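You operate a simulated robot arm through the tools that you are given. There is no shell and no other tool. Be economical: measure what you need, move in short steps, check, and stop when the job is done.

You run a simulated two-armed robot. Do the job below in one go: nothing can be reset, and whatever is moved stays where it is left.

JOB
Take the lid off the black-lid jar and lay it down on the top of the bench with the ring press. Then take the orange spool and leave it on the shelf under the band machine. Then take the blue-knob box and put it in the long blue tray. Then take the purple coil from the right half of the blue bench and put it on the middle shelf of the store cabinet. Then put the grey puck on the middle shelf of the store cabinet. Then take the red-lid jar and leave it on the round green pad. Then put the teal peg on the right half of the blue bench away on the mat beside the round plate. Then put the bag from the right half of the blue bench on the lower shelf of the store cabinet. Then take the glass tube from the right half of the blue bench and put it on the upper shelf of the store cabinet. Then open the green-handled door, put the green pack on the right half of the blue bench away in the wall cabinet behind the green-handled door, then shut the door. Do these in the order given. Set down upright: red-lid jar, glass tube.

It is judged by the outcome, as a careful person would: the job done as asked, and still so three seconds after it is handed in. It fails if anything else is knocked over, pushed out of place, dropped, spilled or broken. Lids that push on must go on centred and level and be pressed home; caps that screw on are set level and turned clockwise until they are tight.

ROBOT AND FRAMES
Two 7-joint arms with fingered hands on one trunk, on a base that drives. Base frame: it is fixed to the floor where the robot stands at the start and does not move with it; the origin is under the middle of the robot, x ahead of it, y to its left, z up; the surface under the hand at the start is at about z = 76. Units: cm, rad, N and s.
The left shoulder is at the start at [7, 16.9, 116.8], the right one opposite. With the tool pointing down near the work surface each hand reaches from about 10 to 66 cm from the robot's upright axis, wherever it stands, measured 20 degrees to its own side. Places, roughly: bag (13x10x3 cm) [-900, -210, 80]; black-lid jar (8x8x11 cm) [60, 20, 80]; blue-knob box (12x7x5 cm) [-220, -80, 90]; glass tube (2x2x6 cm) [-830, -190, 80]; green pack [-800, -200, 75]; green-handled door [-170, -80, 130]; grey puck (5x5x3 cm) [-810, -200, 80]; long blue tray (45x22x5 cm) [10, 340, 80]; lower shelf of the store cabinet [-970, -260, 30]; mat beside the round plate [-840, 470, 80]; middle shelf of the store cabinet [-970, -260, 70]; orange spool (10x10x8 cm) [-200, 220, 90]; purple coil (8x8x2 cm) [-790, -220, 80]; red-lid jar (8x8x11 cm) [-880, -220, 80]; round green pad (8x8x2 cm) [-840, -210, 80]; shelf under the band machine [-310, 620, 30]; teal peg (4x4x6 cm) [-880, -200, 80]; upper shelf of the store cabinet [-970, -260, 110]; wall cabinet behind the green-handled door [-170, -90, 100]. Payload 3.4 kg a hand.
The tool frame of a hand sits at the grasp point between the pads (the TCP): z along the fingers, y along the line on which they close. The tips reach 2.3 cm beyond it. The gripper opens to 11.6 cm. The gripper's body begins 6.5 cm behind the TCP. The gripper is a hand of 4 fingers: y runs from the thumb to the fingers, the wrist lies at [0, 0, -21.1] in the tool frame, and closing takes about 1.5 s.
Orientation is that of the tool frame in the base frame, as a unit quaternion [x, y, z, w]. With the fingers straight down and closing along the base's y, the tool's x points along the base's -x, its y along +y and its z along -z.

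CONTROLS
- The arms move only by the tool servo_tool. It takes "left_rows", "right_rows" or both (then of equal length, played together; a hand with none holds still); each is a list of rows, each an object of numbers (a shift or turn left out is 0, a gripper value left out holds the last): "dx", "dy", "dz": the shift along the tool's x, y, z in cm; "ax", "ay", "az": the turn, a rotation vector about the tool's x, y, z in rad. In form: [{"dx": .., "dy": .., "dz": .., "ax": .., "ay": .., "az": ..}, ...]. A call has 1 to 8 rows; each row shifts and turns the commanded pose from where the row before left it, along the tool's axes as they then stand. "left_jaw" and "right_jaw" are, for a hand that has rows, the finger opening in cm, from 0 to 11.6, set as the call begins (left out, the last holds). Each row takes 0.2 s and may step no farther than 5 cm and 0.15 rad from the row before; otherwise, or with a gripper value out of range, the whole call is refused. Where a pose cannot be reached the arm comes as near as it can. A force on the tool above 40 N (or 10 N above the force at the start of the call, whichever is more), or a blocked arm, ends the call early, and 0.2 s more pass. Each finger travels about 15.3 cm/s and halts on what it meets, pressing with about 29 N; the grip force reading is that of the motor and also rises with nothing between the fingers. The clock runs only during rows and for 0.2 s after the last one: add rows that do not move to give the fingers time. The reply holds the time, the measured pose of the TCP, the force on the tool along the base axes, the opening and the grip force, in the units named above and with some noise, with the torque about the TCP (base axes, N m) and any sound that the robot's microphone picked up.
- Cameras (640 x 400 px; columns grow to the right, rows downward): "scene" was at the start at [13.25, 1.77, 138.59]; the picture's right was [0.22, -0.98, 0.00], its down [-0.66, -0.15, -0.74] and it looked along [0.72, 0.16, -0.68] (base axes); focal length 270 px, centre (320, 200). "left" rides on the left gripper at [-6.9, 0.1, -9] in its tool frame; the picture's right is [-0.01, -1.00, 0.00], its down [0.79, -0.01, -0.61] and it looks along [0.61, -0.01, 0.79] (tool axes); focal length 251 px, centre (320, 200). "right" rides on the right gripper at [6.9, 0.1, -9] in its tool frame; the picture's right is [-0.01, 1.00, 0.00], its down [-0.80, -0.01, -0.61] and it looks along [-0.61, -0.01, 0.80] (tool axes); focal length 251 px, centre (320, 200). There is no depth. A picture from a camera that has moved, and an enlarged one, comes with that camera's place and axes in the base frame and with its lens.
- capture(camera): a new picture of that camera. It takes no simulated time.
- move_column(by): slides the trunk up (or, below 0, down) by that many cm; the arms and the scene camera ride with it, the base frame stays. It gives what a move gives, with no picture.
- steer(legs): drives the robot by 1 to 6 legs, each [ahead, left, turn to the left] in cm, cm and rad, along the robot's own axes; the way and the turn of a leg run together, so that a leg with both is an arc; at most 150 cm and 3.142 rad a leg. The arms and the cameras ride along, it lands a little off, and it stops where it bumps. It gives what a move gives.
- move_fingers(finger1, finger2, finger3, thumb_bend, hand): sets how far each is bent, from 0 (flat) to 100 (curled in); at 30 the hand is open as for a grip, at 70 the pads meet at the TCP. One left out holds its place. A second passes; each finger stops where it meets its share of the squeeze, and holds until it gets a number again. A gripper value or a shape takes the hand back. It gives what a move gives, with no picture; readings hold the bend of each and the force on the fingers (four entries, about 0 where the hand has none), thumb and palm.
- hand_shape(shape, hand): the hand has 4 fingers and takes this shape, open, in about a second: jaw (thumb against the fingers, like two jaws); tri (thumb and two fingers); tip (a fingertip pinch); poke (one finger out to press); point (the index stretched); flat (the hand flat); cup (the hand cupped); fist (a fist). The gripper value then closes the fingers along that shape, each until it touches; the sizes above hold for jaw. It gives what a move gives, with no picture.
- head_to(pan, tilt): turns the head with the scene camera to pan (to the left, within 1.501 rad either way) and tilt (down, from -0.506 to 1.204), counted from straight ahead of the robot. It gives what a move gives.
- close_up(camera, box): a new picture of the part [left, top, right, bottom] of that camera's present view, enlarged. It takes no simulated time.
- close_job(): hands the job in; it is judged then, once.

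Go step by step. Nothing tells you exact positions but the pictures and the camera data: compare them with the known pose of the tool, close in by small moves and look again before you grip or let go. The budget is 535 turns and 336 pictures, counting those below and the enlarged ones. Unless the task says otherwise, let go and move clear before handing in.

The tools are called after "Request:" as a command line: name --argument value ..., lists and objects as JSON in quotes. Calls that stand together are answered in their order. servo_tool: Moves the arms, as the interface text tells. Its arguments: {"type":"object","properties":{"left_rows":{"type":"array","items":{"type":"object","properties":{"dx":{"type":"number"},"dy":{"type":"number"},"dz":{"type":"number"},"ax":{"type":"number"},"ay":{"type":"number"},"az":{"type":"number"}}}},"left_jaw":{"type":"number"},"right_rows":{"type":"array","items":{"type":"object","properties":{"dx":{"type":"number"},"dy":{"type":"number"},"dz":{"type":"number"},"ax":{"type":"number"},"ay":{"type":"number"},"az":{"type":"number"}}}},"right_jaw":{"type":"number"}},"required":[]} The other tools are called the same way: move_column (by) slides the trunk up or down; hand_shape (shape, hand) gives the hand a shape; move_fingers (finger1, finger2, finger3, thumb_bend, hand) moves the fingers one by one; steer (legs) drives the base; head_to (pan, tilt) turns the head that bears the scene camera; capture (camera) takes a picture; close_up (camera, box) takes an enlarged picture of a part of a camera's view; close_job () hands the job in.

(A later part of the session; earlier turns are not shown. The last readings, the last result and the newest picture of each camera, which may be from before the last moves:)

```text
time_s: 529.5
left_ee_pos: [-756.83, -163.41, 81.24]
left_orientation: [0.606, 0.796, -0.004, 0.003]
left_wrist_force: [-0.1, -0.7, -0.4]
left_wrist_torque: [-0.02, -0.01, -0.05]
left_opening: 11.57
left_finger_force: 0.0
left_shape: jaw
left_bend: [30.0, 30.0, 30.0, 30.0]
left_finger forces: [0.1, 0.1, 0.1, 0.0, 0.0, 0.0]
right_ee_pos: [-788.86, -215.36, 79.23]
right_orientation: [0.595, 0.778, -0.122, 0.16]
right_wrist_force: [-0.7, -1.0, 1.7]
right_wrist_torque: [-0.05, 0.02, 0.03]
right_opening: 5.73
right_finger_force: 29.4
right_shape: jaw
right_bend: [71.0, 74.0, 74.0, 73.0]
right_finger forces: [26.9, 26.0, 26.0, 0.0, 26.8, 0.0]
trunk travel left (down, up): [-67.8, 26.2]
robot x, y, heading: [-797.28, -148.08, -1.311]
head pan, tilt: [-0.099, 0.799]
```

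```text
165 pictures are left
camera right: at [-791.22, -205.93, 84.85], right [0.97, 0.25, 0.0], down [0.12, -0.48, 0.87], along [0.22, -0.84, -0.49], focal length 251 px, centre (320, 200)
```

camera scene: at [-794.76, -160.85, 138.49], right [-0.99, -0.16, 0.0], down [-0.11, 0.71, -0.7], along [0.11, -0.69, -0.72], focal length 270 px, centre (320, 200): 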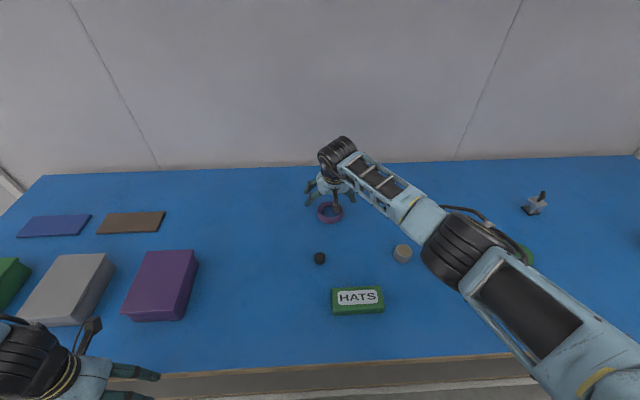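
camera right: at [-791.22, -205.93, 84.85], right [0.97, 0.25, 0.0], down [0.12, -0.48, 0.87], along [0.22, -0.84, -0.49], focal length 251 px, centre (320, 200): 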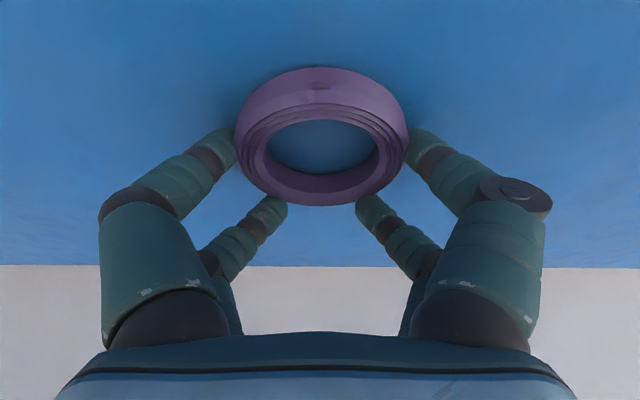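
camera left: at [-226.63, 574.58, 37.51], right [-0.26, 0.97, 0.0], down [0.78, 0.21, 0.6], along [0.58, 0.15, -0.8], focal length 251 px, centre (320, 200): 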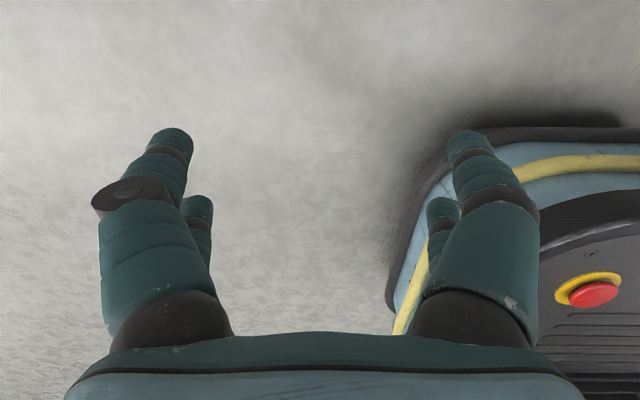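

Gripped. Lift straight up.

Request:
servo_tool --right_rows '[{"dx": -0.4, "dz": -0.9}, {"dx": -0.8, "dz": -1.8}, {"dx": -1.2, "dz": -2.8}, {"dx": -1.2, "dz": -2.8}, {}]'

Request:
capture --camera "right"

```text
time_s: 530.7
left_ee_pos: [-756.81, -163.55, 81.27]
left_orientation: [0.606, 0.795, -0.004, 0.004]
left_wrist_force: [-0.7, 0.1, 0.1]
left_wrist_torque: [-0.01, 0.01, 0.04]
left_opening: 11.59
left_finger_force: 0.0
left_shape: jaw
left_bend: [30.0, 30.0, 30.0, 30.0]
left_finger forces: [0.0, 0.0, 0.0, 0.0, 0.1, 0.0]
right_ee_pos: [-788.86, -215.58, 88.38]
right_orientation: [0.596, 0.778, -0.121, 0.16]
right_wrist_force: [1.0, 0.1, -0.1]
right_wrist_torque: [0.01, -0.02, 0.0]
right_opening: 5.77
right_finger_force: 28.9
right_shape: jaw
right_bend: [71.0, 74.0, 74.0, 73.0]
right_finger forces: [27.1, 27.3, 26.0, 0.1, 26.8, 0.0]
trunk travel left (down, up): [-67.8, 26.2]
robot x, y, heading: [-797.02, -148.19, -1.311]
head pan, tilt: [-0.099, 0.799]
```

```text
164 pictures are left
camera right: at [-791.3, -206.02, 93.97], right [0.97, 0.25, 0.0], down [0.12, -0.48, 0.87], along [0.22, -0.84, -0.49], focal length 251 px, centre (320, 200)
```

right: 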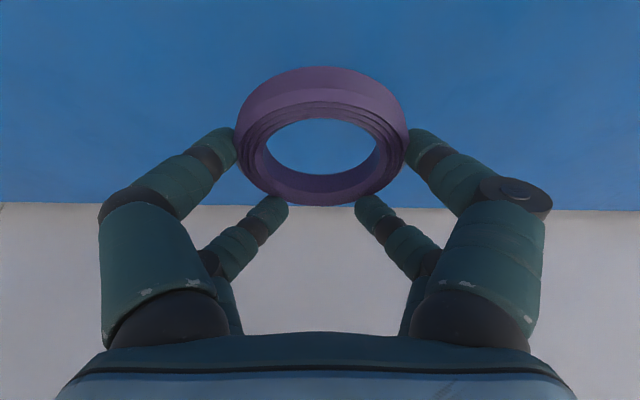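

The coil is held level. Raise trunk, back off, and go to the store cabinet.

Request:
move_column --by 20

Request:
steer --legs '[[-50, 0, 0], [0, -150, 0]]'

Request:
head_to --pan 0 --tilt 0.35

Request:
capture --camera "scene"

```text
time_s: 532.9
left_ee_pos: [-756.85, -163.61, 101.25]
left_orientation: [0.605, 0.796, -0.003, 0.003]
left_wrist_force: [-0.7, 0.0, 0.5]
left_wrist_torque: [-0.03, -0.01, -0.04]
left_opening: 11.59
left_finger_force: 0.0
left_shape: jaw
left_bend: [30.0, 30.0, 30.0, 30.0]
left_finger forces: [0.1, 0.0, 0.1, 0.1, 0.0, 0.0]
right_ee_pos: [-788.99, -215.46, 108.23]
right_orientation: [0.597, 0.777, -0.121, 0.16]
right_wrist_force: [0.0, 0.4, 0.0]
right_wrist_torque: [0.02, -0.02, 0.02]
right_opening: 5.73
right_finger_force: 28.8
right_shape: jaw
right_bend: [71.0, 74.0, 74.0, 73.0]
right_finger forces: [27.1, 27.2, 26.1, 0.1, 26.8, 0.1]
trunk travel left (down, up): [-87.8, 6.2]
robot x, y, heading: [-797.17, -147.82, -1.312]
head pan, tilt: [-0.099, 0.799]
```

```text
time_s: 542.8
left_ee_pos: [-913.53, -154.88, 101.32]
left_orientation: [0.603, 0.798, -0.004, 0.004]
left_wrist_force: [-1.0, 0.2, -0.1]
left_wrist_torque: [0.04, 0.0, -0.02]
left_opening: 11.6
left_finger_force: 0.0
left_shape: jaw
left_bend: [30.0, 30.0, 30.0, 30.0]
left_finger forces: [0.0, 0.0, 0.0, 0.0, 0.0, 0.0]
right_ee_pos: [-945.21, -207.05, 108.27]
right_orientation: [0.594, 0.779, -0.121, 0.16]
right_wrist_force: [0.7, -0.3, -0.7]
right_wrist_torque: [0.01, -0.03, 0.01]
right_opening: 5.75
right_finger_force: 29.0
right_shape: jaw
right_bend: [71.0, 74.0, 74.0, 73.0]
right_finger forces: [27.1, 27.3, 26.0, 0.0, 26.7, 0.1]
trunk travel left (down, up): [-87.8, 6.2]
robot x, y, heading: [-954.2, -139.34, -1.3]
head pan, tilt: [-0.099, 0.799]
```

```text
time_s: 543.7
left_ee_pos: [-913.68, -154.83, 101.34]
left_orientation: [0.603, 0.798, -0.004, 0.003]
left_wrist_force: [0.0, -0.3, -0.4]
left_wrist_torque: [0.05, 0.01, 0.0]
left_opening: 11.59
left_finger_force: 0.1
left_shape: jaw
left_bend: [30.0, 30.0, 30.0, 30.0]
left_finger forces: [0.1, 0.0, 0.0, 0.0, 0.0, 0.1]
right_ee_pos: [-945.14, -207.07, 108.22]
right_orientation: [0.594, 0.78, -0.12, 0.16]
right_wrist_force: [0.3, 0.4, -0.1]
right_wrist_torque: [-0.02, -0.01, -0.01]
right_opening: 5.75
right_finger_force: 28.9
right_shape: jaw
right_bend: [71.0, 74.0, 74.0, 73.0]
right_finger forces: [27.1, 27.2, 26.0, 0.1, 26.8, 0.0]
trunk travel left (down, up): [-87.8, 6.2]
robot x, y, heading: [-954.73, -139.88, -1.307]
head pan, tilt: [0.0, 0.351]
```

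```text
163 pictures are left
camera scene: at [-950.28, -153.47, 162.43], right [-0.96, -0.27, 0.0], down [-0.09, 0.33, -0.94], along [0.25, -0.91, -0.34], focal length 270 px, centre (320, 200)
```

scene: 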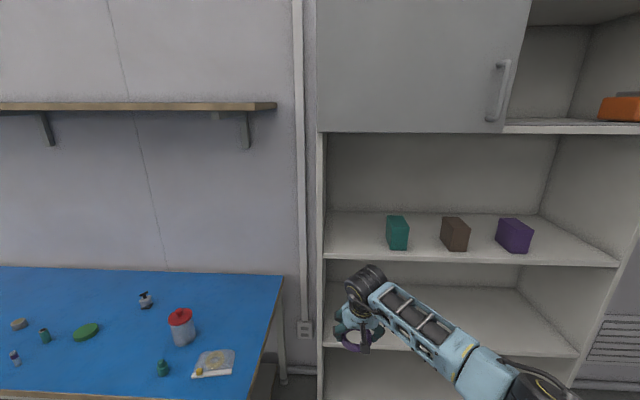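

The cabinet front runs from about [-930,-235] to [-1027,-257]; middle shelf (z≈70) is empty. I'll retract the hand, lower the trunk, and line up with the right part of the shelf.

Request:
servo_tool --right_rows '[{"dx": 3.7, "dz": -1.55}, {"dx": 3.7, "dz": -1.55}, {"dx": 3.7, "dz": -1.55}, {"dx": 3.7, "dz": -1.55}, {"dx": 3.7, "dz": -1.55}, {}]'

Request:
steer --legs '[[0, -60, -0.043]]'

Request:
move_column --by -30

Request:
head_to --pan 0 --tilt 0.5

Request:
capture --camera "scene"

```text
time_s: 545.1
left_ee_pos: [-913.56, -154.84, 101.19]
left_orientation: [0.603, 0.798, -0.004, 0.004]
left_wrist_force: [0.3, -0.3, 0.1]
left_wrist_torque: [0.01, 0.0, -0.01]
left_opening: 11.59
left_finger_force: 0.1
left_shape: jaw
left_bend: [30.0, 30.0, 30.0, 30.0]
left_finger forces: [0.0, 0.0, 0.1, 0.0, 0.0, 0.0]
right_ee_pos: [-950.69, -187.67, 108.15]
right_orientation: [0.594, 0.78, -0.121, 0.158]
right_wrist_force: [0.6, 0.4, 1.4]
right_wrist_torque: [0.01, 0.0, -0.02]
right_opening: 5.67
right_finger_force: 29.2
right_shape: jaw
right_bend: [71.0, 74.0, 74.0, 73.0]
right_finger forces: [27.1, 26.6, 25.4, 0.0, 27.1, 0.1]
trunk travel left (down, up): [-87.8, 6.2]
robot x, y, heading: [-954.15, -139.37, -1.297]
head pan, tilt: [0.0, 0.351]
```

```text
time_s: 548.5
left_ee_pos: [-971.97, -171.11, 101.18]
left_orientation: [0.619, 0.786, -0.004, 0.004]
left_wrist_force: [0.2, 0.5, -1.1]
left_wrist_torque: [-0.01, 0.03, -0.02]
left_opening: 11.6
left_finger_force: 0.0
left_shape: jaw
left_bend: [30.0, 30.0, 30.0, 30.0]
left_finger forces: [0.0, 0.1, 0.0, 0.0, 0.0, 0.1]
right_ee_pos: [-1010.39, -202.41, 108.02]
right_orientation: [0.609, 0.767, -0.125, 0.158]
right_wrist_force: [0.2, -0.8, -0.3]
right_wrist_torque: [-0.02, 0.01, -0.02]
right_opening: 5.62
right_finger_force: 29.7
right_shape: jaw
right_bend: [71.0, 74.0, 74.0, 73.0]
right_finger forces: [27.1, 26.5, 25.3, 0.0, 27.1, 0.1]
trunk travel left (down, up): [-87.8, 6.2]
robot x, y, heading: [-1012.38, -154.14, -1.345]
head pan, tilt: [0.0, 0.351]
```

```text
time_s: 551.5
left_ee_pos: [-972.0, -171.18, 71.2]
left_orientation: [0.619, 0.785, -0.003, 0.004]
left_wrist_force: [0.3, -0.1, 1.0]
left_wrist_torque: [0.0, -0.02, -0.03]
left_opening: 11.59
left_finger_force: 0.1
left_shape: jaw
left_bend: [30.0, 30.0, 30.0, 30.0]
left_finger forces: [0.0, 0.0, 0.0, 0.0, 0.1, 0.0]
right_ee_pos: [-1010.48, -202.37, 78.04]
right_orientation: [0.61, 0.767, -0.124, 0.157]
right_wrist_force: [-0.4, 0.3, -0.2]
right_wrist_torque: [0.03, -0.04, 0.02]
right_opening: 5.68
right_finger_force: 29.1
right_shape: jaw
right_bend: [71.0, 74.0, 74.0, 73.0]
right_finger forces: [27.1, 26.6, 25.3, 0.0, 27.1, 0.0]
trunk travel left (down, up): [-57.8, 36.2]
robot x, y, heading: [-1012.11, -154.15, -1.341]
head pan, tilt: [0.0, 0.351]
```

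```text
time_s: 552.2
left_ee_pos: [-972.17, -170.99, 71.32]
left_orientation: [0.619, 0.785, -0.003, 0.004]
left_wrist_force: [-0.2, -0.1, 0.2]
left_wrist_torque: [0.01, -0.02, 0.01]
left_opening: 11.6
left_finger_force: 0.0
left_shape: jaw
left_bend: [30.0, 30.0, 30.0, 30.0]
left_finger forces: [0.0, 0.1, 0.0, 0.2, 0.1, 0.1]
right_ee_pos: [-1010.44, -202.26, 78.07]
right_orientation: [0.609, 0.767, -0.124, 0.158]
right_wrist_force: [0.6, 0.6, 0.2]
right_wrist_torque: [-0.02, 0.02, 0.02]
right_opening: 5.64
right_finger_force: 28.9
right_shape: jaw
right_bend: [71.0, 74.0, 74.0, 73.0]
right_finger forces: [27.1, 26.6, 25.3, 0.1, 27.1, 0.0]
trunk travel left (down, up): [-57.8, 36.2]
robot x, y, heading: [-1012.29, -154.28, -1.342]
head pan, tilt: [0.0, 0.499]
```

```text
162 pictures are left
camera scene: at [-1008.72, -168.04, 131.08], right [-0.97, -0.23, 0.0], down [-0.11, 0.47, -0.88], along [0.2, -0.86, -0.48], focal length 270 px, centre (320, 200)
```

scene: 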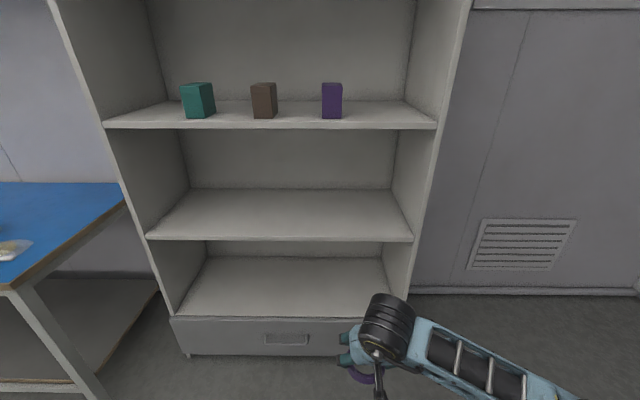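

Nice view of all shelves. Driving straight in toward the middle shelf.

Request:
steer --legs '[[46, 0, 0]]'

Request:
capture --camera "scene"

Request:
capture --camera "right"

```text
time_s: 555.0
left_ee_pos: [-961.55, -215.79, 71.24]
left_orientation: [0.617, 0.787, -0.004, 0.003]
left_wrist_force: [0.0, -0.4, 0.1]
left_wrist_torque: [0.03, 0.03, 0.0]
left_opening: 11.6
left_finger_force: 0.1
left_shape: jaw
left_bend: [30.0, 30.0, 30.0, 30.0]
left_finger forces: [0.0, 0.0, 0.0, 0.0, 0.1, 0.1]
right_ee_pos: [-999.83, -247.26, 78.01]
right_orientation: [0.608, 0.769, -0.123, 0.156]
right_wrist_force: [0.0, 0.0, -0.5]
right_wrist_torque: [0.0, 0.0, 0.01]
right_opening: 5.63
right_finger_force: 28.9
right_shape: jaw
right_bend: [71.0, 74.0, 74.0, 73.0]
right_finger forces: [27.1, 26.6, 25.3, 0.1, 27.0, 0.1]
trunk travel left (down, up): [-57.8, 36.2]
robot x, y, heading: [-1001.67, -198.93, -1.34]
head pan, tilt: [0.0, 0.499]
```

```text
161 pictures are left
camera scene: at [-998.17, -212.93, 131.07], right [-0.97, -0.23, 0.0], down [-0.11, 0.47, -0.88], along [0.2, -0.85, -0.48], focal length 270 px, centre (320, 200)
```

scene: 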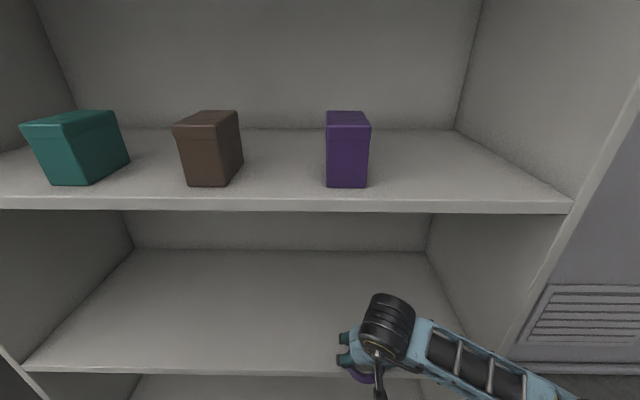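

```text
160 pictures are left
camera right: at [-1001.9, -237.7, 83.67], right [0.97, 0.22, 0.0], down [0.11, -0.48, 0.87], along [0.2, -0.85, -0.49], focal length 251 px, centre (320, 200)
```

right: 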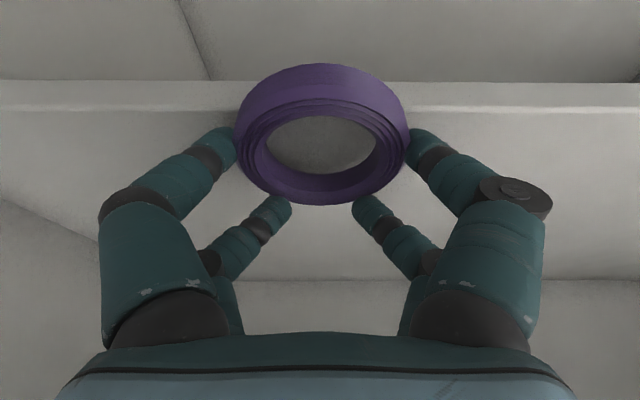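

Shelf top at z≈69.3, coil bottom ~74. Forward 14 cm.

Request:
steer --legs '[[14, 0, 0]]'

Request:
capture --camera "right"

Request:
servo_tool --right_rows '[{"dx": 0.5, "dz": 1.2}, {"dx": 0.5, "dz": 1.2}, {"dx": 0.3, "dz": 0.7}, {}]'

```text
time_s: 556.5
left_ee_pos: [-958.76, -228.43, 71.35]
left_orientation: [0.617, 0.787, -0.005, 0.004]
left_wrist_force: [-0.4, -1.2, -0.2]
left_wrist_torque: [0.0, 0.01, -0.01]
left_opening: 11.6
left_finger_force: 0.0
left_shape: jaw
left_bend: [30.0, 30.0, 30.0, 30.0]
left_finger forces: [0.1, 0.1, 0.1, 0.0, 0.0, 0.0]
right_ee_pos: [-996.76, -259.97, 78.18]
right_orientation: [0.608, 0.768, -0.124, 0.159]
right_wrist_force: [0.1, 0.5, 0.6]
right_wrist_torque: [-0.02, 0.0, 0.01]
right_opening: 5.64
right_finger_force: 28.8
right_shape: jaw
right_bend: [71.0, 74.0, 74.0, 73.0]
right_finger forces: [27.0, 26.6, 25.3, 0.0, 27.2, 0.0]
trunk travel left (down, up): [-57.8, 36.2]
robot x, y, heading: [-998.68, -211.77, -1.337]
head pan, tilt: [0.0, 0.499]
stopped in leg 1: the robot was blocked; the commanded pose is now the measured one
```

```text
159 pictures are left
camera right: at [-998.9, -250.39, 83.71], right [0.97, 0.22, 0.0], down [0.11, -0.48, 0.87], along [0.2, -0.85, -0.49], focal length 251 px, centre (320, 200)
```

right: 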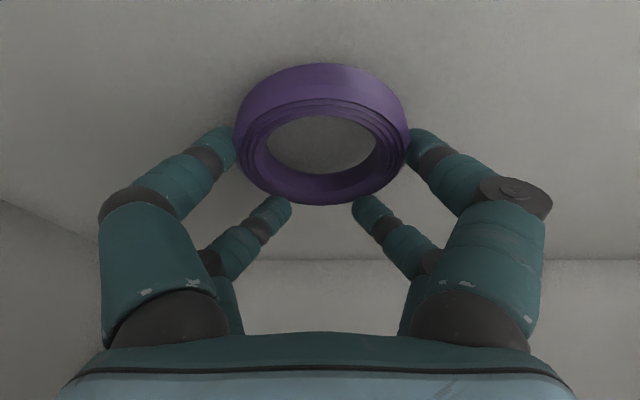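

```text
time_s: 557.0
left_ee_pos: [-958.56, -228.36, 71.33]
left_orientation: [0.616, 0.788, -0.005, 0.004]
left_wrist_force: [-0.1, 0.2, -0.1]
left_wrist_torque: [0.04, -0.01, 0.02]
left_opening: 11.59
left_finger_force: 0.0
left_shape: jaw
left_bend: [30.0, 30.0, 30.0, 30.0]
left_finger forces: [0.0, 0.1, 0.0, 0.0, 0.0, 0.1]
right_ee_pos: [-996.66, -260.36, 77.2]
right_orientation: [0.606, 0.768, -0.128, 0.167]
right_wrist_force: [-1.7, 9.0, 26.0]
right_wrist_torque: [0.33, 0.74, -0.26]
right_opening: 5.56
right_finger_force: 28.5
right_shape: jaw
right_bend: [71.0, 74.0, 74.0, 74.0]
right_finger forces: [30.1, 26.4, 29.9, 0.0, 35.1, 0.1]
trunk travel left (down, up): [-57.8, 36.2]
robot x, y, heading: [-998.3, -211.91, -1.338]
head pan, tilt: [0.0, 0.499]
stopped in row 2 (right hand): the force on the tool passed its limit at 47 N (the readings are from after the stop); the commanded pose is now the measured one
```

Contact earlier than expected; I'll look.

Request:
capture --camera "right"

Request:
capture --camera "scene"

```text
158 pictures are left
camera right: at [-998.81, -250.59, 82.59], right [0.97, 0.22, 0.01], down [0.1, -0.47, 0.88], along [0.2, -0.86, -0.48], focal length 251 px, centre (320, 200)
```

right: 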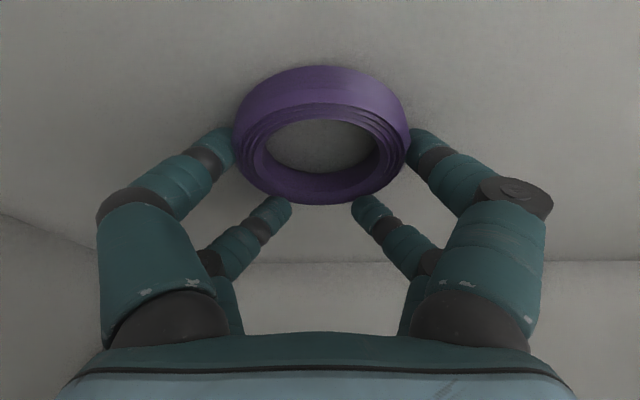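

```text
157 pictures are left
camera scene: at [-995.27, -225.39, 131.13], right [-0.97, -0.23, 0.0], down [-0.11, 0.46, -0.88], along [0.2, -0.86, -0.48], focal length 270 px, centre (320, 200)
```

scene: 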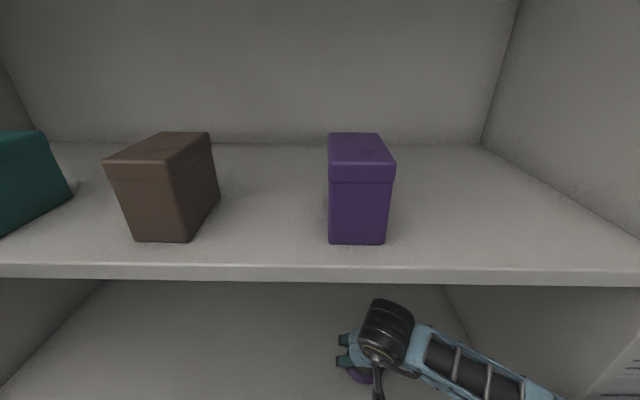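

The coil's contact shadow shows it on the shelf (shelf z≈73). I'll ease off and release.

Request:
servo_tool --right_rows '[{"dx": -0.1, "dz": -0.2}, {}]'

Request:
servo_tool --right_rows '[{}, {}, {}, {}, {}]' --right_jaw 10.5

Request:
capture --camera "right"

```text
time_s: 557.6
left_ee_pos: [-958.64, -228.24, 71.31]
left_orientation: [0.616, 0.788, -0.005, 0.003]
left_wrist_force: [-0.5, -0.5, -0.6]
left_wrist_torque: [-0.04, -0.02, 0.0]
left_opening: 11.61
left_finger_force: 0.0
left_shape: jaw
left_bend: [30.0, 30.0, 30.0, 30.0]
left_finger forces: [0.0, 0.1, 0.0, 0.0, 0.1, 0.1]
right_ee_pos: [-996.57, -260.22, 77.12]
right_orientation: [0.607, 0.767, -0.128, 0.165]
right_wrist_force: [1.5, 0.6, 15.0]
right_wrist_torque: [0.11, 0.24, 0.01]
right_opening: 5.55
right_finger_force: 28.8
right_shape: jaw
right_bend: [71.0, 74.0, 74.0, 74.0]
right_finger forces: [30.3, 27.3, 30.9, 0.0, 30.0, 0.0]
trunk travel left (down, up): [-57.8, 36.2]
robot x, y, heading: [-998.46, -212.15, -1.339]
head pan, tilt: [0.0, 0.499]
```

```text
time_s: 558.8
left_ee_pos: [-958.69, -228.49, 71.34]
left_orientation: [0.617, 0.787, -0.003, 0.003]
left_wrist_force: [-0.2, -0.3, -0.1]
left_wrist_torque: [0.01, 0.0, -0.01]
left_opening: 11.62
left_finger_force: 0.0
left_shape: jaw
left_bend: [30.0, 30.0, 30.0, 30.0]
left_finger forces: [0.0, 0.1, 0.0, 0.0, 0.1, 0.1]
right_ee_pos: [-996.68, -260.39, 77.08]
right_orientation: [0.607, 0.767, -0.126, 0.164]
right_wrist_force: [-0.4, 0.3, 0.2]
right_wrist_torque: [0.01, -0.01, 0.01]
right_opening: 10.47
right_finger_force: 0.1
right_shape: jaw
right_bend: [47.0, 47.0, 47.0, 46.0]
right_finger forces: [0.0, 0.0, 0.1, 0.0, 0.0, 0.0]
trunk travel left (down, up): [-57.8, 36.2]
robot x, y, heading: [-998.71, -211.84, -1.336]
head pan, tilt: [0.0, 0.499]
```

```text
156 pictures are left
camera right: at [-998.83, -250.73, 82.53], right [0.97, 0.22, 0.01], down [0.1, -0.47, 0.88], along [0.2, -0.85, -0.48], focal length 251 px, centre (320, 200)
```

right: 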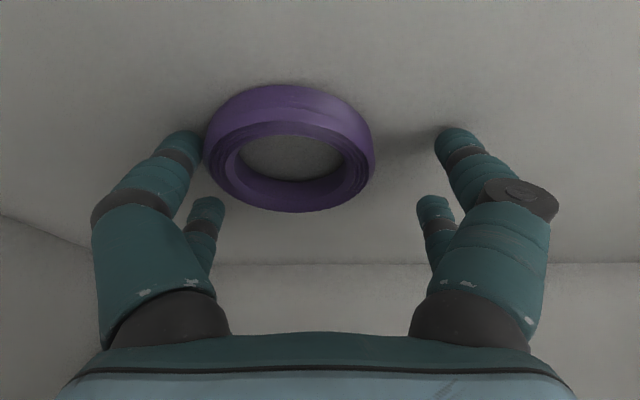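

The coil lies flat on the middle shelf. I'll shift off it slightly, lift, and back out.

Request:
servo_tool --right_rows '[{"dy": -0.8}, {"dx": -0.6, "dz": -1.4}, {"dx": -0.6, "dz": -1.4}, {"dx": -0.6, "dz": -1.4}, {}]' --right_jaw 11.6

Request:
steer --legs '[[-70, 0, 0]]'

Request:
capture --camera "scene"

```text
time_s: 560.0
left_ee_pos: [-958.54, -228.44, 71.19]
left_orientation: [0.617, 0.787, -0.003, 0.004]
left_wrist_force: [0.9, -0.3, 0.1]
left_wrist_torque: [0.07, 0.01, 0.01]
left_opening: 11.63
left_finger_force: 0.1
left_shape: jaw
left_bend: [30.0, 30.0, 30.0, 30.0]
left_finger forces: [0.0, 0.0, 0.0, 0.1, 0.0, 0.1]
right_ee_pos: [-997.5, -260.58, 81.66]
right_orientation: [0.606, 0.768, -0.127, 0.165]
right_wrist_force: [0.2, -0.7, -0.4]
right_wrist_torque: [0.02, 0.0, -0.03]
right_opening: 11.56
right_finger_force: 0.1
right_shape: jaw
right_bend: [30.0, 30.0, 30.0, 30.0]
right_finger forces: [0.1, 0.0, 0.0, 0.1, 0.0, 0.0]
trunk travel left (down, up): [-57.8, 36.2]
robot x, y, heading: [-998.84, -211.95, -1.34]
head pan, tilt: [0.0, 0.499]
```

```text
time_s: 563.8
left_ee_pos: [-974.79, -160.54, 71.3]
left_orientation: [0.614, 0.789, -0.003, 0.003]
left_wrist_force: [-0.3, 0.9, 0.0]
left_wrist_torque: [0.01, -0.01, 0.01]
left_opening: 11.61
left_finger_force: 0.0
left_shape: jaw
left_bend: [30.0, 30.0, 30.0, 30.0]
left_finger forces: [0.0, 0.0, 0.1, 0.1, 0.0, 0.0]
right_ee_pos: [-1013.44, -192.87, 81.62]
right_orientation: [0.605, 0.769, -0.126, 0.164]
right_wrist_force: [-0.4, -0.3, 0.6]
right_wrist_torque: [0.03, 0.03, 0.01]
right_opening: 11.58
right_finger_force: 0.0
right_shape: jaw
right_bend: [30.0, 30.0, 30.0, 30.0]
right_finger forces: [0.0, 0.0, 0.0, 0.0, 0.0, 0.0]
trunk travel left (down, up): [-57.8, 36.2]
robot x, y, heading: [-1015.03, -144.3, -1.333]
head pan, tilt: [0.0, 0.499]
```

```text
155 pictures are left
camera scene: at [-1011.47, -157.94, 131.08], right [-0.97, -0.24, 0.0], down [-0.11, 0.47, -0.88], along [0.21, -0.85, -0.48], focal length 270 px, centre (320, 200)
```

scene: 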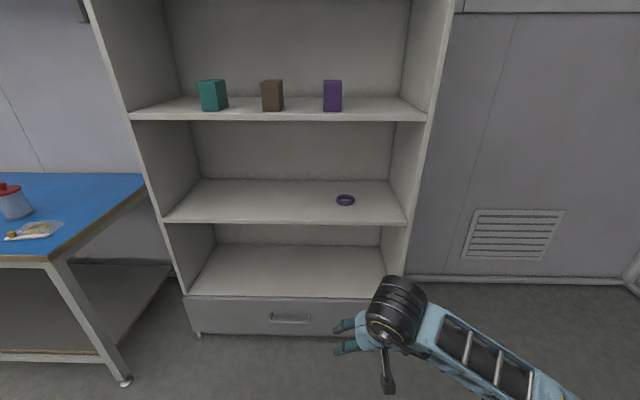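

Coil placed. Next the grey puck: raise the trunk and return to the bench.

Request:
move_column --by 28

Request:
steer --legs '[[10, 100, 0.023], [20, 90, 0], [22, 0, 0]]'

Request:
head_to --pan -0.1 --tilt 0.8

Request:
capture --camera "scene"

Request:
capture --camera "right"

```text
time_s: 566.6
left_ee_pos: [-974.85, -160.67, 99.38]
left_orientation: [0.614, 0.789, -0.004, 0.004]
left_wrist_force: [-0.2, 0.4, 0.4]
left_wrist_torque: [0.03, -0.02, 0.03]
left_opening: 11.61
left_finger_force: 0.0
left_shape: jaw
left_bend: [30.0, 30.0, 30.0, 30.0]
left_finger forces: [0.1, 0.1, 0.1, 0.1, 0.1, 0.0]
right_ee_pos: [-1013.59, -192.83, 109.55]
right_orientation: [0.605, 0.769, -0.126, 0.164]
right_wrist_force: [-0.2, -0.5, 0.4]
right_wrist_torque: [-0.02, -0.04, 0.02]
right_opening: 11.6
right_finger_force: 0.0
right_shape: jaw
right_bend: [30.0, 30.0, 30.0, 30.0]
right_finger forces: [0.1, 0.1, 0.0, 0.1, 0.0, 0.0]
trunk travel left (down, up): [-85.8, 8.2]
robot x, y, heading: [-1015.06, -144.26, -1.334]
head pan, tilt: [0.0, 0.499]
```

```text
time_s: 577.5
left_ee_pos: [-778.26, -160.54, 99.28]
left_orientation: [0.601, 0.799, -0.003, 0.004]
left_wrist_force: [0.5, 0.3, 0.7]
left_wrist_torque: [0.0, 0.03, 0.0]
left_opening: 11.59
left_finger_force: 0.0
left_shape: jaw
left_bend: [30.0, 30.0, 30.0, 30.0]
left_finger forces: [0.0, 0.0, 0.0, 0.0, 0.0, 0.0]
right_ee_pos: [-815.83, -194.04, 109.73]
right_orientation: [0.592, 0.778, -0.125, 0.168]
right_wrist_force: [0.1, 0.3, 0.9]
right_wrist_torque: [-0.02, -0.02, -0.03]
right_opening: 11.59
right_finger_force: 0.0
right_shape: jaw
right_bend: [30.0, 30.0, 30.0, 30.0]
right_finger forces: [0.0, 0.0, 0.1, 0.1, 0.0, 0.0]
trunk travel left (down, up): [-85.8, 8.2]
robot x, y, heading: [-819.11, -145.77, -1.299]
head pan, tilt: [0.0, 0.499]
```

```text
time_s: 578.3
left_ee_pos: [-778.18, -160.81, 99.17]
left_orientation: [0.6, 0.8, -0.003, 0.004]
left_wrist_force: [0.1, 0.8, 0.2]
left_wrist_torque: [0.0, -0.02, -0.03]
left_opening: 11.6
left_finger_force: 0.1
left_shape: jaw
left_bend: [30.0, 30.0, 30.0, 30.0]
left_finger forces: [0.1, 0.1, 0.0, 0.0, 0.1, 0.0]
right_ee_pos: [-815.78, -194.23, 109.51]
right_orientation: [0.592, 0.779, -0.123, 0.166]
right_wrist_force: [-0.5, -0.5, 0.2]
right_wrist_torque: [-0.01, 0.01, -0.02]
right_opening: 11.62
right_finger_force: 0.0
right_shape: jaw
right_bend: [30.0, 30.0, 30.0, 30.0]
right_finger forces: [0.0, 0.0, 0.0, 0.1, 0.1, 0.0]
trunk travel left (down, up): [-85.8, 8.2]
robot x, y, heading: [-819.02, -145.78, -1.298]
head pan, tilt: [-0.099, 0.799]
```

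```text
154 pictures are left
camera scene: at [-815.87, -158.6, 156.47], right [-0.99, -0.17, 0.0], down [-0.12, 0.71, -0.7], along [0.12, -0.69, -0.72], focal length 270 px, centre (320, 200)
```

scene: 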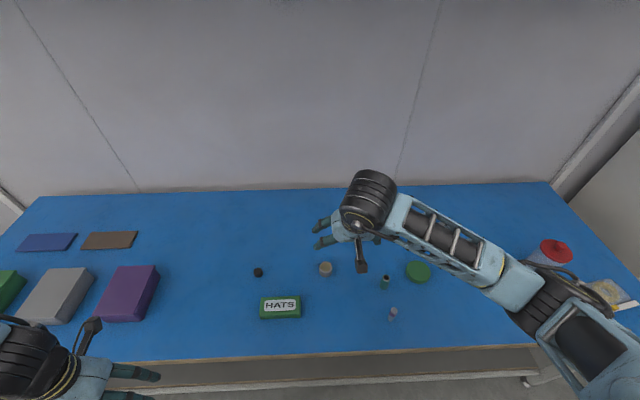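

```text
153 pictures are left
camera right: at [-818.26, -184.74, 115.08], right [0.97, 0.26, 0.01], down [0.12, -0.47, 0.88], along [0.23, -0.85, -0.48], focal length 251 px, centre (320, 200)
```

right: 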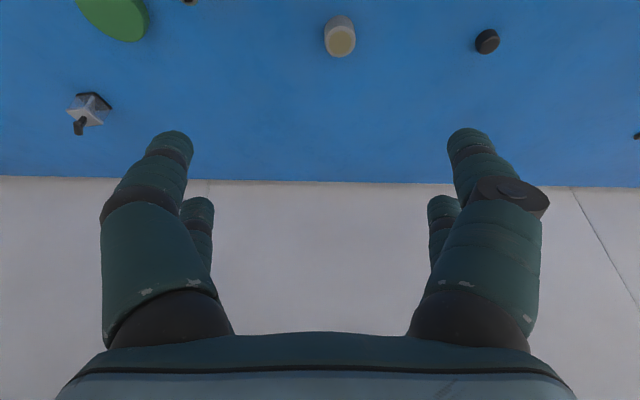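

Grey puck is at about [-810, -203.4]. Lower the trunk and bring the tilted hand over it.

Request:
move_column --by -16

Request:
servo_tool --right_rows '[{"dx": -1.83, "dy": 1.03, "dz": 3.9}, {"dx": -1.83, "dy": 1.03, "dz": 3.9}, {"dx": -1.83, "dy": 1.03, "dz": 3.9}, {}]'

Request:
capture --camera "right"

Request:
capture --camera "scene"

```text
time_s: 580.1
left_ee_pos: [-778.17, -160.6, 83.38]
left_orientation: [0.601, 0.799, -0.004, 0.003]
left_wrist_force: [0.1, 0.2, -0.7]
left_wrist_torque: [-0.01, 0.0, 0.01]
left_opening: 11.6
left_finger_force: 0.0
left_shape: jaw
left_bend: [30.0, 30.0, 30.0, 30.0]
left_finger forces: [0.1, 0.0, 0.0, 0.0, 0.0, 0.1]
right_ee_pos: [-815.74, -194.14, 93.63]
right_orientation: [0.592, 0.779, -0.122, 0.166]
right_wrist_force: [-0.4, 0.5, -0.1]
right_wrist_torque: [0.02, 0.01, -0.01]
right_opening: 11.6
right_finger_force: 0.0
right_shape: jaw
right_bend: [30.0, 30.0, 30.0, 30.0]
right_finger forces: [0.0, 0.1, 0.1, 0.0, 0.0, 0.1]
trunk travel left (down, up): [-69.8, 24.2]
robot x, y, heading: [-818.8, -145.83, -1.303]
head pan, tilt: [-0.099, 0.799]
```

```text
time_s: 581.1
left_ee_pos: [-778.21, -160.76, 83.27]
left_orientation: [0.601, 0.799, -0.005, 0.004]
left_wrist_force: [0.4, 0.1, 0.4]
left_wrist_torque: [0.05, -0.02, 0.01]
left_opening: 11.61
left_finger_force: 0.1
left_shape: jaw
left_bend: [30.0, 30.0, 30.0, 30.0]
left_finger forces: [0.1, 0.1, 0.0, 0.1, 0.0, 0.0]
right_ee_pos: [-810.14, -202.74, 85.18]
right_orientation: [0.591, 0.779, -0.124, 0.167]
right_wrist_force: [0.4, -0.1, -0.3]
right_wrist_torque: [0.0, 0.02, 0.0]
right_opening: 11.6
right_finger_force: 0.1
right_shape: jaw
right_bend: [30.0, 30.0, 30.0, 30.0]
right_finger forces: [0.0, 0.1, 0.1, 0.0, 0.0, 0.0]
trunk travel left (down, up): [-69.8, 24.2]
robot x, y, heading: [-818.75, -145.57, -1.299]
head pan, tilt: [-0.099, 0.799]
```

```text
152 pictures are left
camera right: at [-812.69, -193.2, 90.7], right [0.97, 0.26, 0.01], down [0.12, -0.47, 0.88], along [0.23, -0.85, -0.48], focal length 251 px, centre (320, 200)
```

right: 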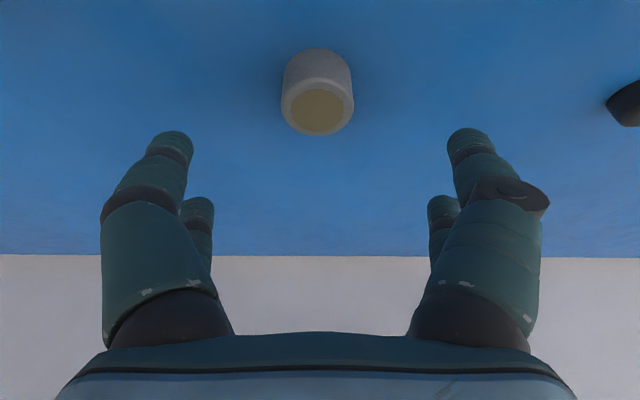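

```text
151 pictures are left
camera scene: at [-815.96, -158.44, 140.48], right [-0.99, -0.17, 0.0], down [-0.12, 0.71, -0.7], along [0.12, -0.69, -0.72], focal length 270 px, centre (320, 200)
```

scene: 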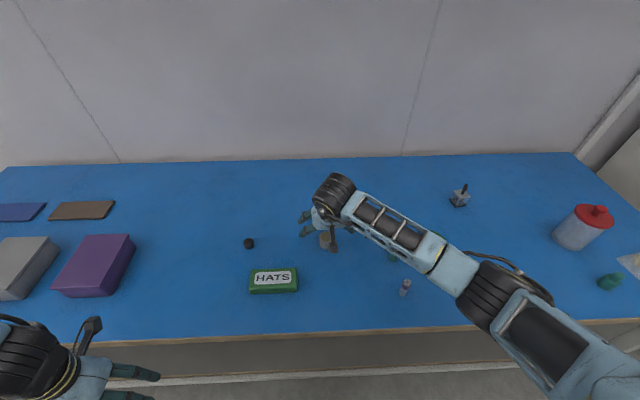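

Request:
servo_tool --right_rows '[{"dx": 0.8, "dz": 1.8}, {"dx": 0.8, "dz": 1.8}, {"dx": 0.75, "dz": 1.7}, {}]'

Request:
servo_tool --right_rows '[{}, {}, {}, {}, {}, {}, {}]' --right_jaw 0

Request:
capture --camera "right"

```text
time_s: 582.1
left_ee_pos: [-778.18, -160.71, 83.34]
left_orientation: [0.601, 0.799, -0.003, 0.004]
left_wrist_force: [-1.0, -0.3, 0.0]
left_wrist_torque: [0.02, 0.0, 0.02]
left_opening: 11.59
left_finger_force: 0.0
left_shape: jaw
left_bend: [30.0, 30.0, 30.0, 30.0]
left_finger forces: [0.0, 0.0, 0.1, 0.0, 0.0, 0.1]
right_ee_pos: [-810.19, -202.94, 79.42]
right_orientation: [0.592, 0.779, -0.123, 0.166]
right_wrist_force: [0.4, 0.0, -0.5]
right_wrist_torque: [0.0, 0.01, 0.02]
right_opening: 11.59
right_finger_force: 0.1
right_shape: jaw
right_bend: [30.0, 30.0, 30.0, 30.0]
right_finger forces: [0.0, 0.0, 0.0, 0.1, 0.1, 0.0]
trunk travel left (down, up): [-69.8, 24.2]
robot x, y, heading: [-818.43, -145.48, -1.296]
head pan, tilt: [-0.099, 0.799]
```

```text
time_s: 583.7
left_ee_pos: [-778.14, -160.62, 83.22]
left_orientation: [0.601, 0.799, -0.004, 0.003]
left_wrist_force: [0.3, 0.6, 0.4]
left_wrist_torque: [-0.02, 0.0, 0.02]
left_opening: 11.61
left_finger_force: 0.0
left_shape: jaw
left_bend: [30.0, 30.0, 30.0, 30.0]
left_finger forces: [0.0, 0.1, 0.0, 0.0, 0.1, 0.1]
right_ee_pos: [-810.25, -202.71, 79.45]
right_orientation: [0.592, 0.779, -0.124, 0.168]
right_wrist_force: [0.3, 1.4, 2.2]
right_wrist_torque: [0.03, 0.05, 0.0]
right_opening: 2.47
right_finger_force: 29.2
right_shape: jaw
right_bend: [73.0, 73.0, 73.0, 77.0]
right_finger forces: [25.7, 27.2, 26.2, 0.1, 23.1, 0.0]
trunk travel left (down, up): [-69.8, 24.2]
robot x, y, heading: [-818.9, -145.53, -1.297]
head pan, tilt: [-0.099, 0.799]
```

```text
150 pictures are left
camera right: at [-812.73, -193.22, 84.9], right [0.97, 0.26, 0.01], down [0.12, -0.47, 0.88], along [0.23, -0.85, -0.48], focal length 251 px, centre (320, 200)
```

right: 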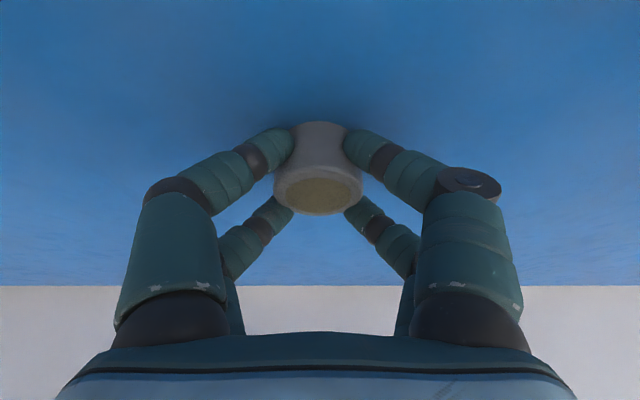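

Caged and gripped. Lift and check.

Request:
servo_tool --right_rows '[{"dx": -0.4, "dz": -0.9}, {"dx": -0.8, "dz": -1.8}, {"dx": -1.2, "dz": -2.8}, {"dx": -1.2, "dz": -2.8}, {}]'

Request:
capture --camera "right"

```text
time_s: 584.9
left_ee_pos: [-778.17, -160.7, 83.27]
left_orientation: [0.601, 0.8, -0.004, 0.004]
left_wrist_force: [-0.7, -1.0, 0.7]
left_wrist_torque: [-0.01, -0.02, 0.02]
left_opening: 11.61
left_finger_force: 0.0
left_shape: jaw
left_bend: [30.0, 30.0, 30.0, 30.0]
left_finger forces: [0.1, 0.0, 0.1, 0.1, 0.0, 0.1]
right_ee_pos: [-810.21, -202.86, 88.39]
right_orientation: [0.593, 0.779, -0.123, 0.166]
right_wrist_force: [-1.0, 0.4, -1.3]
right_wrist_torque: [0.01, 0.01, 0.0]
right_opening: 2.43
right_finger_force: 29.2
right_shape: jaw
right_bend: [73.0, 73.0, 73.0, 77.0]
right_finger forces: [26.4, 28.3, 26.5, 0.0, 24.8, 0.0]
trunk travel left (down, up): [-69.8, 24.2]
robot x, y, heading: [-818.84, -145.58, -1.299]
head pan, tilt: [-0.099, 0.799]
```

```text
149 pictures are left
camera right: at [-812.68, -193.24, 93.93], right [0.97, 0.26, 0.01], down [0.12, -0.47, 0.88], along [0.23, -0.85, -0.48], focal length 251 px, centre (320, 200)
```

right: 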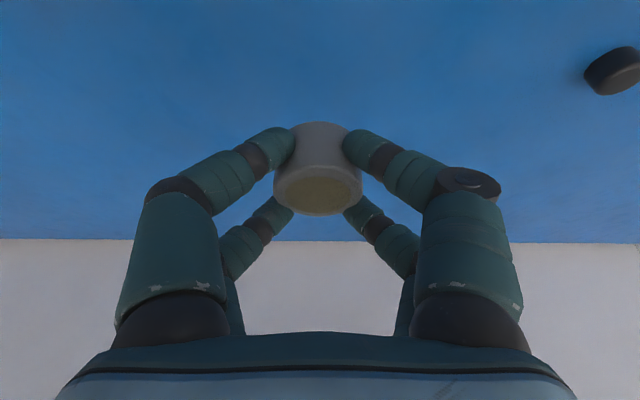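

Held well. Raise, back off, retract the hand, and return to the cabinet.

Request:
move_column --by 14

Request:
steer --legs '[[-30, 0, 0], [-5, -84, 0], [-8, -84, -0.04]]'

Request:
servo_tool --right_rows '[{"dx": 3.8, "dz": -1.68}, {"dx": 3.8, "dz": -1.68}, {"dx": 3.8, "dz": -1.68}, {}]'

Request:
head_to --pan 0 --tilt 0.5

Request:
capture --camera "scene"

```text
time_s: 586.6
left_ee_pos: [-778.02, -160.71, 97.31]
left_orientation: [0.602, 0.799, -0.004, 0.004]
left_wrist_force: [0.5, 1.3, 0.2]
left_wrist_torque: [-0.02, 0.02, 0.02]
left_opening: 11.59
left_finger_force: 0.0
left_shape: jaw
left_bend: [30.0, 30.0, 30.0, 30.0]
left_finger forces: [0.0, 0.1, 0.0, 0.0, 0.0, 0.1]
right_ee_pos: [-810.13, -202.82, 102.37]
right_orientation: [0.592, 0.779, -0.123, 0.167]
right_wrist_force: [0.9, -0.8, -0.6]
right_wrist_torque: [0.02, 0.03, 0.02]
right_opening: 2.43
right_finger_force: 29.4
right_shape: jaw
right_bend: [73.0, 73.0, 73.0, 77.0]
right_finger forces: [26.3, 28.4, 26.6, 0.1, 24.7, 0.0]
trunk travel left (down, up): [-83.8, 10.2]
robot x, y, heading: [-818.57, -145.62, -1.303]
head pan, tilt: [-0.099, 0.799]
```

```text
time_s: 596.8
left_ee_pos: [-952.52, -164.0, 97.37]
left_orientation: [0.621, 0.784, -0.004, 0.004]
left_wrist_force: [-0.3, 0.0, 0.0]
left_wrist_torque: [-0.04, 0.01, -0.01]
left_opening: 11.6
left_finger_force: 0.1
left_shape: jaw
left_bend: [30.0, 30.0, 30.0, 30.0]
left_finger forces: [0.0, 0.1, 0.1, 0.0, 0.0, 0.1]
right_ee_pos: [-986.47, -204.5, 102.44]
right_orientation: [0.611, 0.764, -0.128, 0.163]
right_wrist_force: [-0.9, -0.6, -1.9]
right_wrist_torque: [0.02, -0.02, -0.02]
right_opening: 2.41
right_finger_force: 29.1
right_shape: jaw
right_bend: [73.0, 73.0, 73.0, 77.0]
right_finger forces: [26.7, 28.4, 26.6, 0.0, 25.3, 0.0]
trunk travel left (down, up): [-83.8, 10.2]
robot x, y, heading: [-991.78, -146.84, -1.347]
head pan, tilt: [-0.099, 0.799]
```

```text
time_s: 597.8
left_ee_pos: [-952.54, -164.03, 97.22]
left_orientation: [0.622, 0.783, -0.004, 0.004]
left_wrist_force: [-0.4, -0.5, -1.0]
left_wrist_torque: [0.0, 0.02, 0.02]
left_opening: 11.55
left_finger_force: 0.1
left_shape: jaw
left_bend: [30.0, 30.0, 30.0, 30.0]
left_finger forces: [0.0, 0.0, 0.1, 0.1, 0.0, 0.0]
right_ee_pos: [-989.43, -192.4, 102.41]
right_orientation: [0.611, 0.764, -0.128, 0.163]
right_wrist_force: [1.2, 0.2, -0.9]
right_wrist_torque: [0.0, 0.0, 0.02]
right_opening: 2.4
right_finger_force: 29.0
right_shape: jaw
right_bend: [73.0, 73.0, 73.0, 77.0]
right_finger forces: [27.2, 29.0, 27.1, 0.0, 25.5, 0.0]
trunk travel left (down, up): [-83.8, 10.2]
robot x, y, heading: [-992.45, -147.16, -1.352]
head pan, tilt: [-0.099, 0.799]
```

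```text
time_s: 598.6
left_ee_pos: [-952.61, -164.02, 97.18]
left_orientation: [0.622, 0.783, -0.004, 0.004]
left_wrist_force: [0.6, 0.3, -0.1]
left_wrist_torque: [0.01, 0.01, 0.0]
left_opening: 11.63
left_finger_force: 0.0
left_shape: jaw
left_bend: [30.0, 30.0, 30.0, 30.0]
left_finger forces: [0.0, 0.0, 0.0, 0.0, 0.0, 0.1]
right_ee_pos: [-989.43, -192.3, 102.41]
right_orientation: [0.611, 0.764, -0.128, 0.163]
right_wrist_force: [-0.3, -0.8, -1.8]
right_wrist_torque: [0.02, 0.04, 0.03]
right_opening: 2.39
right_finger_force: 29.4
right_shape: jaw
right_bend: [73.0, 73.0, 73.0, 77.0]
right_finger forces: [27.3, 29.0, 27.0, 0.0, 25.6, 0.0]
trunk travel left (down, up): [-83.8, 10.2]
robot x, y, heading: [-992.16, -146.96, -1.349]
head pan, tilt: [0.0, 0.499]
```

```text
148 pictures are left
camera scene: at [-989.11, -160.88, 157.06], right [-0.98, -0.22, 0.0], down [-0.11, 0.47, -0.88], along [0.19, -0.86, -0.48], focal length 270 px, centre (320, 200)
```

scene: 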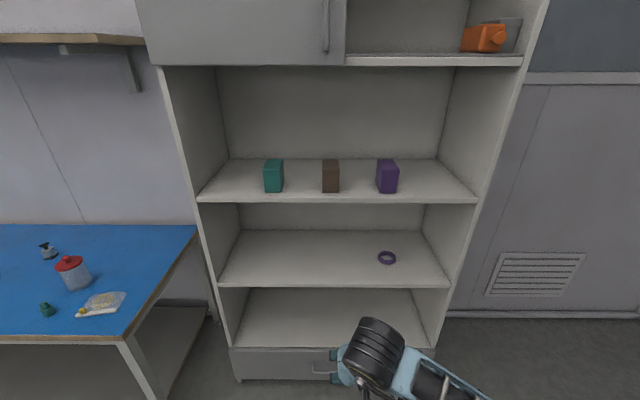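

Lower the trunk and drive in.

Request:
move_column --by -21

Request:
steer --legs '[[45, 0, 0]]'

Request:
capture --camera "scene"

Request:
capture --camera "right"

```text
time_s: 600.8
left_ee_pos: [-952.53, -164.13, 76.23]
left_orientation: [0.62, 0.784, -0.004, 0.004]
left_wrist_force: [0.4, 0.0, -0.2]
left_wrist_torque: [0.01, 0.0, 0.04]
left_opening: 11.6
left_finger_force: 0.0
left_shape: jaw
left_bend: [30.0, 30.0, 30.0, 30.0]
left_finger forces: [0.0, 0.0, 0.0, 0.1, 0.0, 0.0]
right_ee_pos: [-989.39, -192.39, 81.39]
right_orientation: [0.611, 0.764, -0.128, 0.163]
right_wrist_force: [0.6, -0.1, -1.5]
right_wrist_torque: [0.03, -0.03, 0.03]
right_opening: 2.39
right_finger_force: 28.7
right_shape: jaw
right_bend: [73.0, 73.0, 73.0, 77.0]
right_finger forces: [27.2, 29.1, 27.1, 0.0, 25.7, 0.0]
trunk travel left (down, up): [-62.8, 31.2]
robot x, y, heading: [-992.48, -147.06, -1.349]
head pan, tilt: [0.0, 0.499]
```

```text
time_s: 603.5
left_ee_pos: [-942.47, -207.66, 76.26]
left_orientation: [0.619, 0.786, -0.003, 0.004]
left_wrist_force: [0.7, 0.0, 0.7]
left_wrist_torque: [-0.05, 0.0, 0.03]
left_opening: 11.61
left_finger_force: 0.1
left_shape: jaw
left_bend: [30.0, 30.0, 30.0, 30.0]
left_finger forces: [0.0, 0.0, 0.0, 0.0, 0.0, 0.0]
right_ee_pos: [-979.23, -236.12, 81.39]
right_orientation: [0.609, 0.766, -0.127, 0.164]
right_wrist_force: [-0.6, -0.1, -1.0]
right_wrist_torque: [0.03, -0.03, -0.01]
right_opening: 2.4
right_finger_force: 29.4
right_shape: jaw
right_bend: [73.0, 73.0, 73.0, 77.0]
right_finger forces: [27.1, 29.1, 27.1, 0.0, 25.5, 0.0]
trunk travel left (down, up): [-62.8, 31.2]
robot x, y, heading: [-982.46, -190.82, -1.347]
head pan, tilt: [0.0, 0.499]
```

```text
147 pictures are left
camera scene: at [-979.06, -204.66, 136.07], right [-0.97, -0.22, 0.0], down [-0.11, 0.47, -0.88], along [0.2, -0.86, -0.48], focal length 270 px, centre (320, 200)
```

scene: 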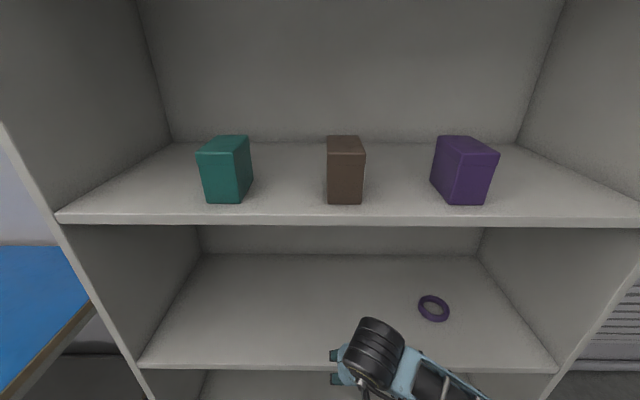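

```text
146 pictures are left
camera right: at [-981.3, -226.49, 86.9], right [0.98, 0.22, 0.01], down [0.1, -0.47, 0.88], along [0.19, -0.86, -0.48], focal length 251 px, centre (320, 200)
```

right: 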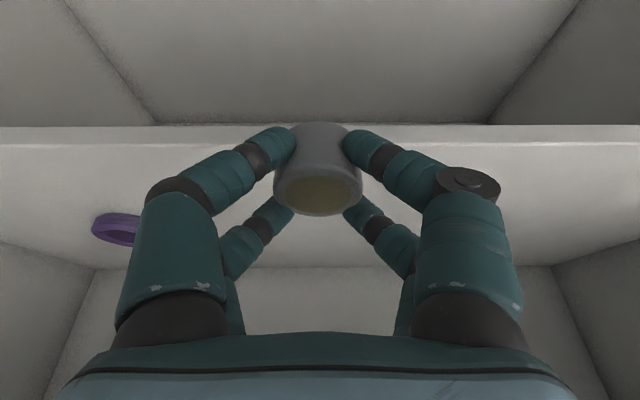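

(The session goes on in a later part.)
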